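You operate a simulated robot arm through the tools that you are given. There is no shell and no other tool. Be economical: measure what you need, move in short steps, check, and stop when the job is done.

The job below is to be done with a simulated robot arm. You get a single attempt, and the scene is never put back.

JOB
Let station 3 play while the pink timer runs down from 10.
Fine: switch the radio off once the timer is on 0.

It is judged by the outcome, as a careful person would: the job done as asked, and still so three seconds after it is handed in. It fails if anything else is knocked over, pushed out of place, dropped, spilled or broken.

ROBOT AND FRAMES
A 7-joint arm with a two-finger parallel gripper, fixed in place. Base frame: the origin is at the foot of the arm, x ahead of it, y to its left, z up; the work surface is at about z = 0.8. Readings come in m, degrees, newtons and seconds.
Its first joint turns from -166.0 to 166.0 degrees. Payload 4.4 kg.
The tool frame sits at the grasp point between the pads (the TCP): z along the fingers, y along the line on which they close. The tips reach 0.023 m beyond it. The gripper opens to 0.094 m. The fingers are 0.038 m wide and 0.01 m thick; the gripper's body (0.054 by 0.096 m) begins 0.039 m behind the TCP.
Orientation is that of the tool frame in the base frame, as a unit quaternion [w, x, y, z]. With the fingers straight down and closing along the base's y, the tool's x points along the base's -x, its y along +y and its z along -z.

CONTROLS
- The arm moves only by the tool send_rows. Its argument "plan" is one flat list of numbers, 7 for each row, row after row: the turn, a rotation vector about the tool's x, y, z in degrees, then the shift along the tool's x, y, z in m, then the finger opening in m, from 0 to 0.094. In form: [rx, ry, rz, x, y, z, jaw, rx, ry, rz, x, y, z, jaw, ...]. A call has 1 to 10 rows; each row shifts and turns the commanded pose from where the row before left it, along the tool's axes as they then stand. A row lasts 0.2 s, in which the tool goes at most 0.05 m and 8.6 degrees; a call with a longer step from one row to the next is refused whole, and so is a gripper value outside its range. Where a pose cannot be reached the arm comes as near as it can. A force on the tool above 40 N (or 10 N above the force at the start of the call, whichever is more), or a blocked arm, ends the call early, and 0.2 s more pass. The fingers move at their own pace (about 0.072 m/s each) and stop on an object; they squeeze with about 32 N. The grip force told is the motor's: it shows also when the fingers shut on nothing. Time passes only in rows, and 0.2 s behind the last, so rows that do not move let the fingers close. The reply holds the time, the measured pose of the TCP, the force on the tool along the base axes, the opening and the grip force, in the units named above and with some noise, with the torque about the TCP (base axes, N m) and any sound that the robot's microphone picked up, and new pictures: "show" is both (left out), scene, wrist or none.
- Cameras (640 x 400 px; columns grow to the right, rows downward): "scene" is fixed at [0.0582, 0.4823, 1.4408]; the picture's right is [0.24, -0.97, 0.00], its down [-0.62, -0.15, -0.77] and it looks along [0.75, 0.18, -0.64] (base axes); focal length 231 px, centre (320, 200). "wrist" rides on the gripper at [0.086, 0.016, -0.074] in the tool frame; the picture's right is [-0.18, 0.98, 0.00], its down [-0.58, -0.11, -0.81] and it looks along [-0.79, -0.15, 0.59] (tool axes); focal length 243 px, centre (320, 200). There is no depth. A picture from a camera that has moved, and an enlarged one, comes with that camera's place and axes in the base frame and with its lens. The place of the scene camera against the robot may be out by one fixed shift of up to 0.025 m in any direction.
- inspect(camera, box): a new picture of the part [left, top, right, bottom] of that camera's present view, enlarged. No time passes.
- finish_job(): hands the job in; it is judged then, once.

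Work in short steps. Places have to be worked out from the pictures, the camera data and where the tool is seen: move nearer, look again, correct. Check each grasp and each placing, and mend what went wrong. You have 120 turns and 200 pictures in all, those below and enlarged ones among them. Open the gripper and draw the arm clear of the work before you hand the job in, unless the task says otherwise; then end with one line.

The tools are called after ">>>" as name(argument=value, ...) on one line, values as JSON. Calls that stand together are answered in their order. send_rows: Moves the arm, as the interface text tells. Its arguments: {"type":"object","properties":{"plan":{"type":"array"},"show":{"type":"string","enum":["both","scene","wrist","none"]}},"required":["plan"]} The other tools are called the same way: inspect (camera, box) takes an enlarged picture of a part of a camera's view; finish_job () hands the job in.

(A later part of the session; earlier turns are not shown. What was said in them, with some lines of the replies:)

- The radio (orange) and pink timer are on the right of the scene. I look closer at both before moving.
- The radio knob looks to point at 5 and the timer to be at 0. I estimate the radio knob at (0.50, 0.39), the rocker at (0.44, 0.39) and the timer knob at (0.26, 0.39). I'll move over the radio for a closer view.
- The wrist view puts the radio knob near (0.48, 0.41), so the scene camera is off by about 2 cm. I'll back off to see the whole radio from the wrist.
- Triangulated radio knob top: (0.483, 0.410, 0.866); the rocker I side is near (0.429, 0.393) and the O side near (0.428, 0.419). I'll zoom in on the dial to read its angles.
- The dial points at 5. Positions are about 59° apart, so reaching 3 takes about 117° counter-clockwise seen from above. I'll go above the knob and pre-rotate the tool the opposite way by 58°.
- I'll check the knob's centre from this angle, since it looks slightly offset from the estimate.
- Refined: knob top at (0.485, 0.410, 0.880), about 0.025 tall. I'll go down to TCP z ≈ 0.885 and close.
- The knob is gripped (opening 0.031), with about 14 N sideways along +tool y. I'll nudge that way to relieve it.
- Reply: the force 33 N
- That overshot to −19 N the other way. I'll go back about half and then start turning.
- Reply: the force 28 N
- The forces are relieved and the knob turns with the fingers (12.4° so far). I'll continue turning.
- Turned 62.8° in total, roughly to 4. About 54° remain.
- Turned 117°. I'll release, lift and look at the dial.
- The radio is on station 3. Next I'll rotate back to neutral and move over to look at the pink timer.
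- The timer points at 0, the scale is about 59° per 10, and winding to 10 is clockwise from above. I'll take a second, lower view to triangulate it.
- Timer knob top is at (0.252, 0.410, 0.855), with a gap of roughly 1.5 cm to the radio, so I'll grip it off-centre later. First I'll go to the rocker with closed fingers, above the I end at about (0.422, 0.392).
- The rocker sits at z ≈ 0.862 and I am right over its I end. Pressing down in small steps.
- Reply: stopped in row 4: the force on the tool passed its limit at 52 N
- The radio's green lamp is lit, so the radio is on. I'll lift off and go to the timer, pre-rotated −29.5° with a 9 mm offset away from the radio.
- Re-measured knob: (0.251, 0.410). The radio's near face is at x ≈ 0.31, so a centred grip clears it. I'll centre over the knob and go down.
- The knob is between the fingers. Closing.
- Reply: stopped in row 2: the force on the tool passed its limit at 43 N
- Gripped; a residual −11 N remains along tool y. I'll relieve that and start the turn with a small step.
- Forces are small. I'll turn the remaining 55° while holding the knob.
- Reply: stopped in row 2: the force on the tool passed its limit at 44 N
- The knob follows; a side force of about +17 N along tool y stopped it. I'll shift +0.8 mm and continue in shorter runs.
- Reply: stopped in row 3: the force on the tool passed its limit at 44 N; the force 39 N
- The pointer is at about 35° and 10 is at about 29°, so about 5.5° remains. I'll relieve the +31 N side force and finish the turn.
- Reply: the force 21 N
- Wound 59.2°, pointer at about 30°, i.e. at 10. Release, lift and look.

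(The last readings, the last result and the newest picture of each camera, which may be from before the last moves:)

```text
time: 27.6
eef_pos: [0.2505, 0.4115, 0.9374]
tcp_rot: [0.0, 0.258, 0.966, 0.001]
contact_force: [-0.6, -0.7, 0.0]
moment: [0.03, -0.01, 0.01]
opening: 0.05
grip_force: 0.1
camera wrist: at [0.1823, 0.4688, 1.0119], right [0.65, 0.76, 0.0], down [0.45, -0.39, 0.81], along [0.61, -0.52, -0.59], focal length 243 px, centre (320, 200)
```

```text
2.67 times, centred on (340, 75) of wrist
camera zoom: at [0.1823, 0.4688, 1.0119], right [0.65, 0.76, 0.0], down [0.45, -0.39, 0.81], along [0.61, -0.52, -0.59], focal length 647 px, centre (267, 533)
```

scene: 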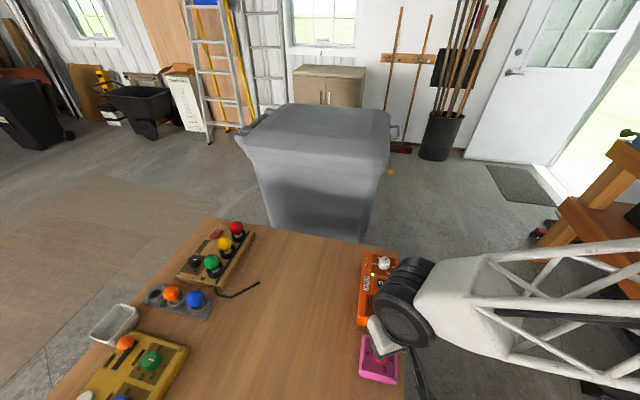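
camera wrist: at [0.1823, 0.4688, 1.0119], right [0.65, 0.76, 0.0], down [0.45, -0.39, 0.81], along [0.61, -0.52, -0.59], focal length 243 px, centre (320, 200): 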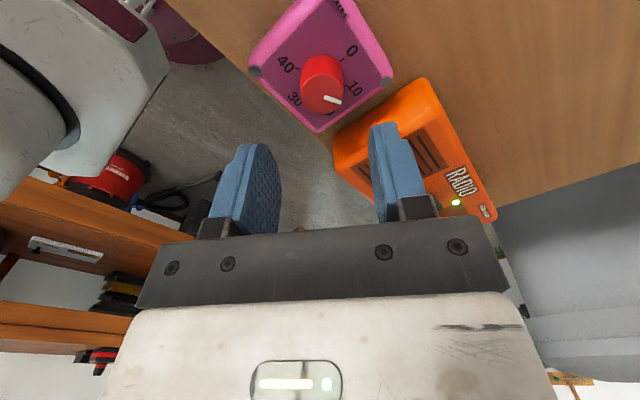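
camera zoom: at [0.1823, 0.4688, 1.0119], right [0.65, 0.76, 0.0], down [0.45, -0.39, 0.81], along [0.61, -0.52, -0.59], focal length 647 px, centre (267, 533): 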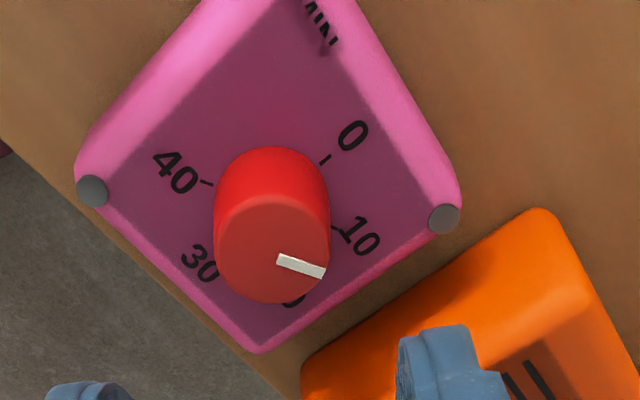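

The timer reads 10. I'll move to hover over the O end of the rocker with closed fingers and watch the timer from the scene camera.

>>> send_rows(plan=[0, 0, -7.45, 0, 0, 0, 0.0, 0, 0, -7.45, 0, 0, 0, 0.0, 0, 0, -7.45, 0, 0, 0, 0.0, 0, 0, -7.45, 0, 0, 0, 0.0, 0, 0, 0, -0.0426, 0.0026, 0.003, 0.0, 0, 0, 0, -0.0426, 0.0026, 0.003, 0.0, 0, 0, 0, -0.0426, 0.0026, 0.003, 0.0, 0, 0, 0, -0.0426, 0.0026, 0.003, 0.0], show="wrist")

>>> inspect(camera="scene", box=[340, 240, 420, 390])

>>> inspect(camera="scene", box=[340, 320, 420, 390])

```text
time: 29.4
eef_pos: [0.4218, 0.4206, 0.9238]
tcp_rot: [0.001, 0.001, 1.0, 0.0]
contact_force: [-0.6, -0.7, 0.1]
moment: [0.02, 0.03, -0.01]
opening: 0.0001
grip_force: 31.9
camera wrist: at [0.3329, 0.4382, 0.999], right [0.18, 0.98, 0.0], down [0.58, -0.11, 0.81], along [0.79, -0.15, -0.59], focal length 243 px, centre (320, 200)
```

wrist: 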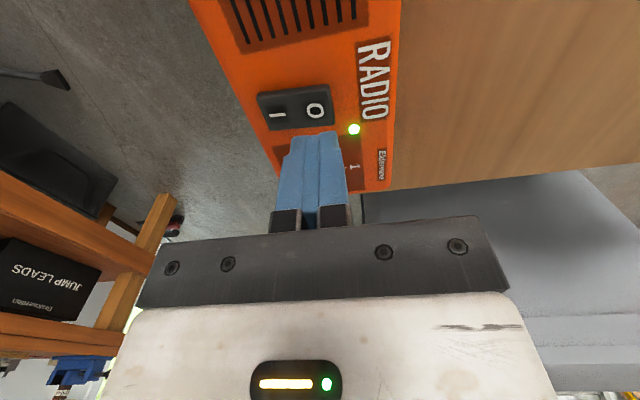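

```text
2.67 times, centred on (380, 315) of scene
camera zoom: at [0.0582, 0.4823, 1.4408], right [0.24, -0.97, 0.0], down [-0.62, -0.15, -0.77], along [0.75, 0.18, -0.64], focal length 617 px, centre (160, -107)
```

zoom: 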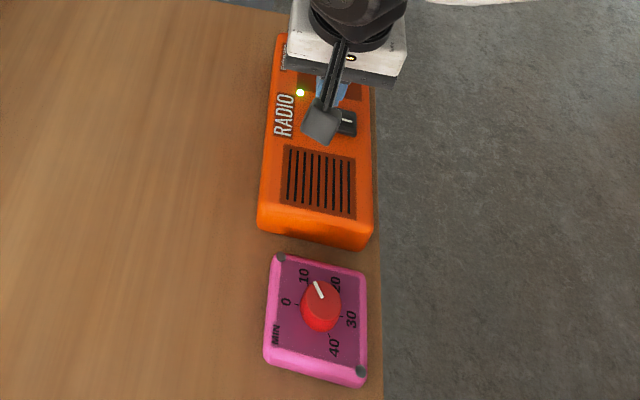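

```text
5.71 times, centred on (380, 355) of scene
camera zoom: at [0.0582, 0.4823, 1.4408], right [0.24, -0.97, 0.0], down [-0.62, -0.15, -0.77], along [0.75, 0.18, -0.64], focal length 1322 px, centre (-23, -686)
```

zoom: 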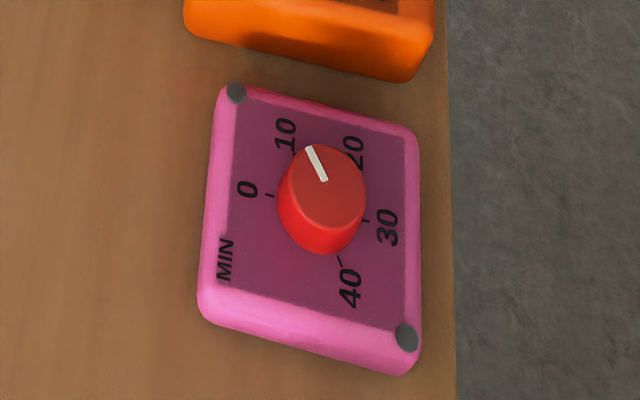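

The timer has not shifted. I'll wait 2 s to see how fast it runs.

>>> send_rows(plan=[0, 0, 0, 0, 0, 0, 0, 0, 0, 0, 0, 0, 0, 0, 0, 0, 0, 0, 0, 0, 0, 0, 0, 0, 0, 0, 0, 0, 0, 0, 0, 0, 0, 0, 0, 0, 0, 0, 0, 0, 0, 0, 0, 0, 0, 0, 0, 0, 0, 0, 0, 0, 0, 0, 0, 0, 0, 0, 0, 0, 0, 0, 0, 0, 0, 0, 0, 0, 0, 0], show="none")

>>> inspect(camera="scene", box=[340, 320, 420, 390])

```text
time: 31.6
eef_pos: [0.4203, 0.4221, 0.9243]
tcp_rot: [0.0, 0.0, 1.0, 0.001]
contact_force: [-0.9, 0.3, 0.4]
moment: [-0.01, -0.01, 0.01]
opening: 0.0
grip_force: 31.8
```

```text
5.71 times, centred on (380, 355) of scene
camera zoom: at [0.0582, 0.4823, 1.4408], right [0.24, -0.97, 0.0], down [-0.62, -0.15, -0.77], along [0.75, 0.18, -0.64], focal length 1322 px, centre (-23, -686)
```

zoom: 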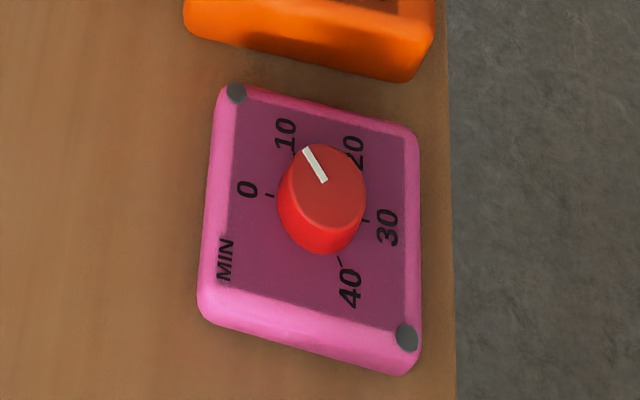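

The timer runs about 2–3° per second, so roughly 20 s remain. Waiting.

>>> send_rows(plan=[0, 0, 0, 0, 0, 0, 0, 0, 0, 0, 0, 0, 0, 0, 0, 0, 0, 0, 0, 0, 0, 0, 0, 0, 0, 0, 0, 0, 0, 0, 0, 0, 0, 0, 0, 0, 0, 0, 0, 0, 0, 0, 0, 0, 0, 0, 0, 0, 0, 0, 0, 0, 0, 0, 0, 0, 0, 0, 0, 0, 0, 0, 0, 0, 0, 0, 0, 0, 0, 0], show="none")

>>> send_rows(plan=[0, 0, 0, 0, 0, 0, 0, 0, 0, 0, 0, 0, 0, 0, 0, 0, 0, 0, 0, 0, 0, 0, 0, 0, 0, 0, 0, 0, 0, 0, 0, 0, 0, 0, 0, 0, 0, 0, 0, 0, 0, 0, 0, 0, 0, 0, 0, 0, 0, 0, 0, 0, 0, 0, 0, 0, 0, 0, 0, 0, 0, 0, 0, 0, 0, 0, 0, 0, 0, 0], show="none")

>>> send_rows(plan=[0, 0, 0, 0, 0, 0, 0, 0, 0, 0, 0, 0, 0, 0, 0, 0, 0, 0, 0, 0, 0, 0, 0, 0, 0, 0, 0, 0, 0, 0, 0, 0, 0, 0, 0, 0, 0, 0, 0, 0, 0, 0, 0, 0, 0, 0, 0, 0, 0, 0, 0, 0, 0, 0, 0, 0, 0, 0, 0, 0, 0, 0, 0, 0, 0, 0, 0, 0, 0, 0], show="none")

>>> inspect(camera="scene", box=[340, 320, 420, 390])

```text
time: 33.9
eef_pos: [0.4206, 0.4214, 0.9248]
tcp_rot: [0.001, 0.001, 1.0, 0.001]
contact_force: [0.5, -0.2, 1.0]
moment: [-0.01, 0.01, -0.01]
opening: 0.0002
grip_force: 31.8
```

```text
time: 36.0
eef_pos: [0.4214, 0.4207, 0.9243]
tcp_rot: [0.001, 0.0, 1.0, 0.001]
contact_force: [1.1, -0.2, 0.3]
moment: [-0.02, 0.0, -0.03]
opening: 0.0
grip_force: 32.2
```

```text
time: 38.2
eef_pos: [0.4206, 0.4214, 0.9248]
tcp_rot: [0.001, -0.001, 1.0, 0.001]
contact_force: [0.2, 0.0, -0.1]
moment: [-0.05, 0.05, -0.01]
opening: 0.0001
grip_force: 31.9
```

```text
5.71 times, centred on (380, 355) of scene
camera zoom: at [0.0582, 0.4823, 1.4408], right [0.24, -0.97, 0.0], down [-0.62, -0.15, -0.77], along [0.75, 0.18, -0.64], focal length 1322 px, centre (-23, -686)
```

zoom: 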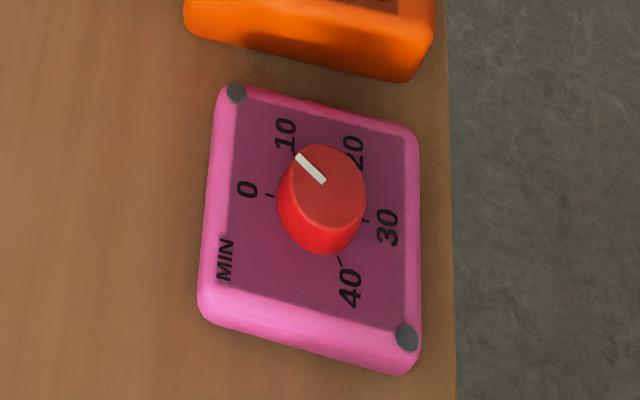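

About half done; I estimate ~13 s more. Waiting on.

>>> send_rows(plan=[0, 0, 0, 0, 0, 0, 0, 0, 0, 0, 0, 0, 0, 0, 0, 0, 0, 0, 0, 0, 0, 0, 0, 0, 0, 0, 0, 0, 0, 0, 0, 0, 0, 0, 0, 0, 0, 0, 0, 0, 0, 0, 0, 0, 0, 0, 0, 0, 0, 0, 0, 0, 0, 0, 0, 0, 0, 0, 0, 0, 0, 0, 0, 0, 0, 0, 0, 0, 0, 0], show="none")

>>> send_rows(plan=[0, 0, 0, 0, 0, 0, 0, 0, 0, 0, 0, 0, 0, 0, 0, 0, 0, 0, 0, 0, 0, 0, 0, 0, 0, 0, 0, 0, 0, 0, 0, 0, 0, 0, 0, 0, 0, 0, 0, 0, 0, 0, 0, 0, 0, 0, 0, 0, 0, 0, 0, 0, 0, 0, 0, 0, 0, 0, 0, 0, 0, 0, 0, 0, 0, 0, 0, 0, 0, 0], show="none")

>>> send_rows(plan=[0, 0, 0, 0, 0, 0, 0, 0, 0, 0, 0, 0, 0, 0, 0, 0, 0, 0, 0, 0, 0, 0, 0, 0, 0, 0, 0, 0, 0, 0, 0, 0, 0, 0, 0, 0, 0, 0, 0, 0, 0, 0, 0, 0, 0, 0, 0, 0, 0, 0, 0, 0, 0, 0, 0, 0, 0, 0, 0, 0, 0, 0, 0, 0, 0, 0, 0, 0, 0, 0], show="none")

>>> send_rows(plan=[0, 0, 0, 0, 0, 0, 0, 0, 0, 0, 0, 0, 0, 0, 0, 0, 0, 0, 0, 0, 0, 0, 0, 0, 0, 0, 0, 0, 0, 0, 0, 0, 0, 0, 0, 0, 0, 0, 0, 0, 0, 0, 0, 0, 0, 0, 0, 0, 0, 0, 0, 0, 0, 0, 0, 0, 0, 0, 0, 0, 0, 0, 0, 0, 0, 0, 0, 0, 0, 0], show="none")

>>> inspect(camera="scene", box=[340, 320, 420, 390])

```text
time: 40.5
eef_pos: [0.4214, 0.4228, 0.9256]
tcp_rot: [0.0, 0.0, 1.0, 0.0]
contact_force: [0.6, 0.0, -0.1]
moment: [-0.01, 0.0, 0.0]
opening: 0.0002
grip_force: 31.9
```

```text
time: 42.6
eef_pos: [0.4205, 0.4225, 0.9256]
tcp_rot: [0.001, 0.0, 1.0, 0.001]
contact_force: [-0.6, 0.3, 0.8]
moment: [-0.01, -0.01, 0.01]
opening: 0.0
grip_force: 31.8
```

```text
time: 44.9
eef_pos: [0.4199, 0.4212, 0.925]
tcp_rot: [0.001, -0.001, 1.0, 0.001]
contact_force: [-0.2, -1.0, 0.2]
moment: [0.0, -0.01, 0.02]
opening: 0.0003
grip_force: 31.5
```

```text
time: 47.0
eef_pos: [0.4211, 0.4207, 0.9258]
tcp_rot: [0.002, 0.0, 1.0, 0.001]
contact_force: [0.4, 1.0, 0.8]
moment: [-0.01, -0.01, -0.03]
opening: 0.0001
grip_force: 32.3
```

```text
5.71 times, centred on (380, 355) of scene
camera zoom: at [0.0582, 0.4823, 1.4408], right [0.24, -0.97, 0.0], down [-0.62, -0.15, -0.77], along [0.75, 0.18, -0.64], focal length 1322 px, centre (-23, -686)
```

zoom: 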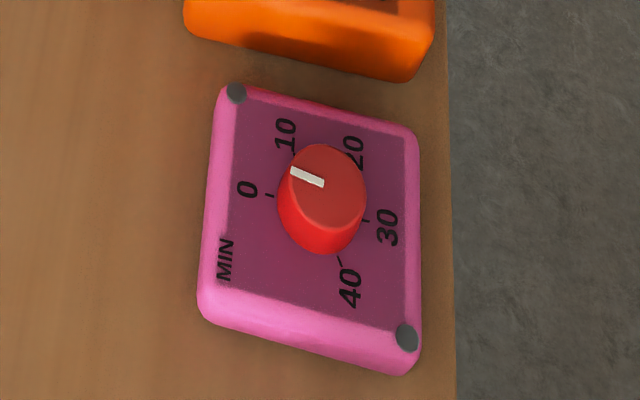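

Nearly at 0. A few more seconds.

>>> send_rows(plan=[0, 0, 0, 0, 0, 0, 0, 0, 0, 0, 0, 0, 0, 0, 0, 0, 0, 0, 0, 0, 0, 0, 0, 0, 0, 0, 0, 0, 0, 0, 0, 0, 0, 0, 0, 0, 0, 0, 0, 0, 0, 0, 0, 0, 0, 0, 0, 0, 0, 0, 0, 0, 0, 0, 0, 0, 0, 0, 0, 0, 0, 0, 0, 0, 0, 0, 0, 0, 0, 0], show="none")

>>> send_rows(plan=[0, 0, 0, 0, 0, 0, 0, 0, 0, 0, 0, 0, 0, 0, 0, 0, 0, 0, 0, 0, 0, 0, 0, 0, 0, 0, 0, 0, 0, 0, 0, 0, 0, 0, 0, 0, 0, 0, 0, 0, 0, 0], show="none")

>>> inspect(camera="scene", box=[340, 320, 420, 390])

```text
time: 49.2
eef_pos: [0.4215, 0.4204, 0.9245]
tcp_rot: [0.001, 0.001, 1.0, 0.002]
contact_force: [0.3, 0.4, 0.0]
moment: [-0.01, 0.0, -0.01]
opening: 0.0
grip_force: 32.3
```

```text
time: 50.6
eef_pos: [0.4203, 0.4217, 0.9243]
tcp_rot: [0.001, -0.001, 1.0, 0.001]
contact_force: [0.2, -0.6, -0.5]
moment: [-0.01, -0.01, -0.02]
opening: 0.0002
grip_force: 32.1
```

```text
5.71 times, centred on (380, 355) of scene
camera zoom: at [0.0582, 0.4823, 1.4408], right [0.24, -0.97, 0.0], down [-0.62, -0.15, -0.77], along [0.75, 0.18, -0.64], focal length 1322 px, centre (-23, -686)
```

zoom: 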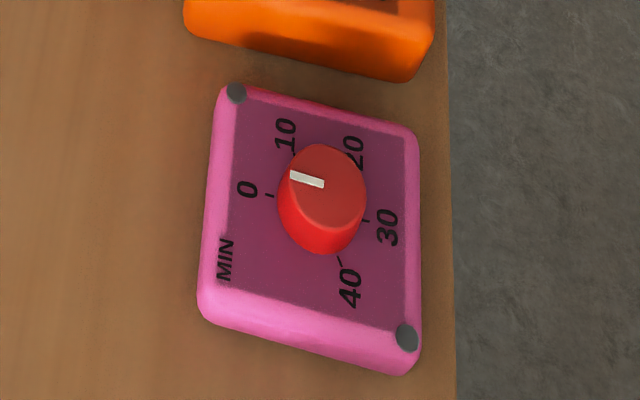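

Very close to 0; wait another 2.2 s and confirm it has stopped.

>>> send_rows(plan=[0, 0, 0, 0, 0, 0, 0, 0, 0, 0, 0, 0, 0, 0, 0, 0, 0, 0, 0, 0, 0, 0, 0, 0, 0, 0, 0, 0, 0, 0, 0, 0, 0, 0, 0, 0, 0, 0, 0, 0, 0, 0, 0, 0, 0, 0, 0, 0, 0, 0, 0, 0, 0, 0, 0, 0, 0, 0, 0, 0, 0, 0, 0, 0, 0, 0, 0, 0, 0, 0], show="none")

>>> inspect(camera="scene", box=[360, 335, 400, 370])

>>> send_rows(plan=[0, 0, 0, 0, 0, 0, 0, 0, 0, 0, 0, 0, 0, 0, 0, 0, 0, 0, 0, 0, 0, 0, 0, 0, 0, 0, 0, 0], show="none")

>>> inspect(camera="scene", box=[360, 335, 400, 370])

```text
time: 52.9
eef_pos: [0.4211, 0.4209, 0.9246]
tcp_rot: [0.001, 0.0, 1.0, 0.001]
contact_force: [-0.2, 0.6, 0.8]
moment: [0.0, 0.01, -0.01]
opening: 0.0001
grip_force: 32.2
```

```text
11.43 times, centred on (380, 352) of scene
camera zoom: at [0.0582, 0.4823, 1.4408], right [0.24, -0.97, 0.0], down [-0.62, -0.15, -0.77], along [0.75, 0.18, -0.64], focal length 2643 px, centre (-366, -1543)
```

zoom: 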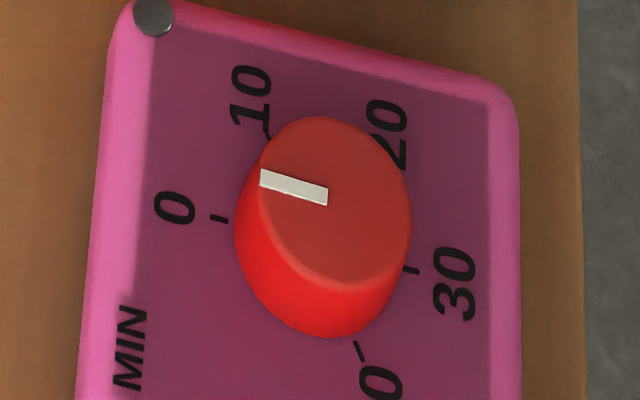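

```text
time: 53.9
eef_pos: [0.4206, 0.421, 0.9249]
tcp_rot: [0.001, 0.0, 1.0, 0.001]
contact_force: [-0.4, -0.6, 0.4]
moment: [-0.02, 0.0, 0.03]
opening: 0.0
grip_force: 31.9
```

```text
11.43 times, centred on (380, 352) of scene
camera zoom: at [0.0582, 0.4823, 1.4408], right [0.24, -0.97, 0.0], down [-0.62, -0.15, -0.77], along [0.75, 0.18, -0.64], focal length 2643 px, centre (-366, -1543)
```

zoom: 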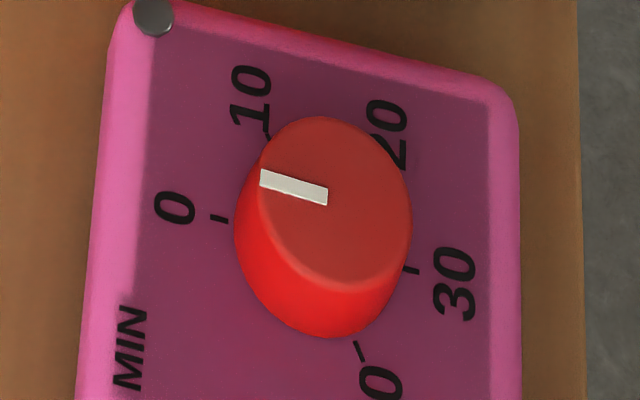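

The timer has stopped at 0. Now I'll press the O end.

>>> send_rows(plan=[0, 0, 0, 0, 0, 0.026, 0, 0, 0, 0, 0, 0, 0.006, 0, 0, 0, 0, 0, 0, 0.004, 0, 0, 0, 0, 0, 0, 0.003, 0], show="wrist")

```text
time: 54.9
eef_pos: [0.4207, 0.4217, 0.8874]
tcp_rot: [0.001, 0.0, 1.0, 0.002]
contact_force: [-11.3, -9.8, 30.8]
moment: [-0.52, 0.34, -0.1]
opening: 0.0
grip_force: 32.1
camera wrist: at [0.3333, 0.4385, 0.9618], right [0.18, 0.98, 0.0], down [0.58, -0.11, 0.81], along [0.79, -0.15, -0.59], focal length 243 px, centre (320, 200)
```

wrist: 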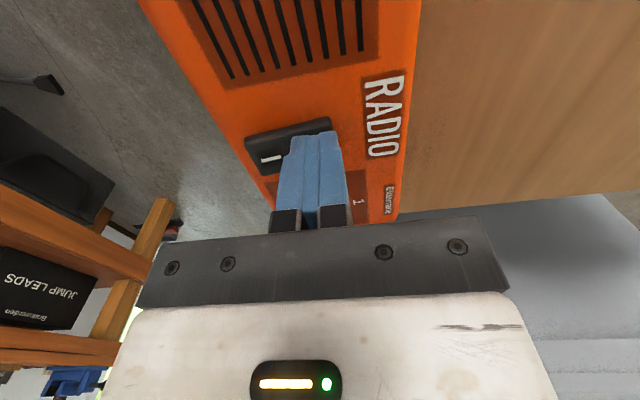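

The lamp is out. I'll lift off, open the gripper, draw the arm well clear and check.

>>> send_rows(plan=[0, 0, 0, 0, 0, -0.03, 0, 0, 0, 0, 0, 0, -0.045, 0, 0, 0, 0, 0, 0, -0.045, 0.094, 0, 0, 0, -0.02, 0.03, -0.03, 0.094, 0, 0, 0, -0.02, 0.03, -0.03, 0.094, 0, 0, 0, -0.02, 0.04, -0.02, 0.094, 0, 0, 0, 0, 0.045, -0.01, 0.094, 0, 0, 0, 0, 0.045, 0, 0.094, 0, 0, 0, 0, 0.045, 0, 0.094, 0, 0, 0, 0, 0, 0, 0.094], show="scene")

>>> inspect(camera="scene", box=[340, 240, 420, 390])

>>> inspect(camera="scene", box=[340, 240, 420, 290])

```text
time: 57.0
eef_pos: [0.4823, 0.6572, 1.0965]
tcp_rot: [0.001, 0.001, 1.0, 0.002]
contact_force: [-0.1, -1.1, 0.8]
moment: [0.01, -0.01, -0.02]
opening: 0.0942
grip_force: 0.1
```

scene: 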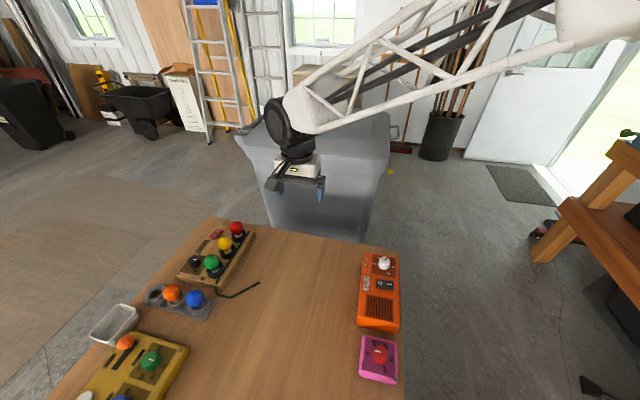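

```text
2.67 times, centred on (380, 315) of scene
camera zoom: at [0.0582, 0.4823, 1.4408], right [0.24, -0.97, 0.0], down [-0.62, -0.15, -0.77], along [0.75, 0.18, -0.64], focal length 617 px, centre (160, -107)
```

zoom: 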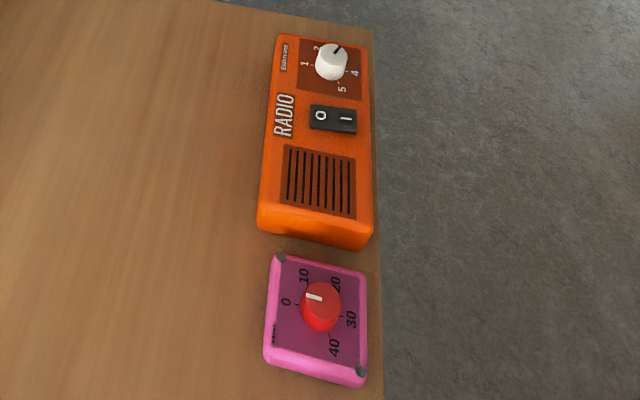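

```text
8.00 times, centred on (380, 265) of scene
camera zoom: at [0.0582, 0.4823, 1.4408], right [0.24, -0.97, 0.0], down [-0.62, -0.15, -0.77], along [0.75, 0.18, -0.64], focal length 1850 px, centre (-160, -320)
```

zoom: 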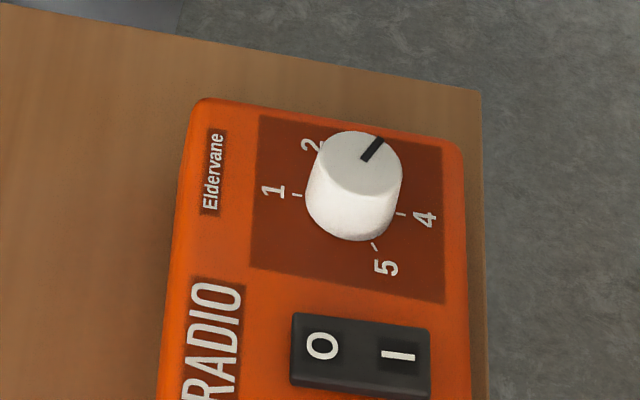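

The lamp is off, the dial is still on 3, the timer is on 0, everything is in place and the arm is clear. Handing in.

>>> finish_job()

```text
The job is handed in.
```

The radio was on station 3 while the pink timer ran down from 10, and I switched it off once the timer stopped at 0; I went by the green lamp, as the microphone reported no sound.
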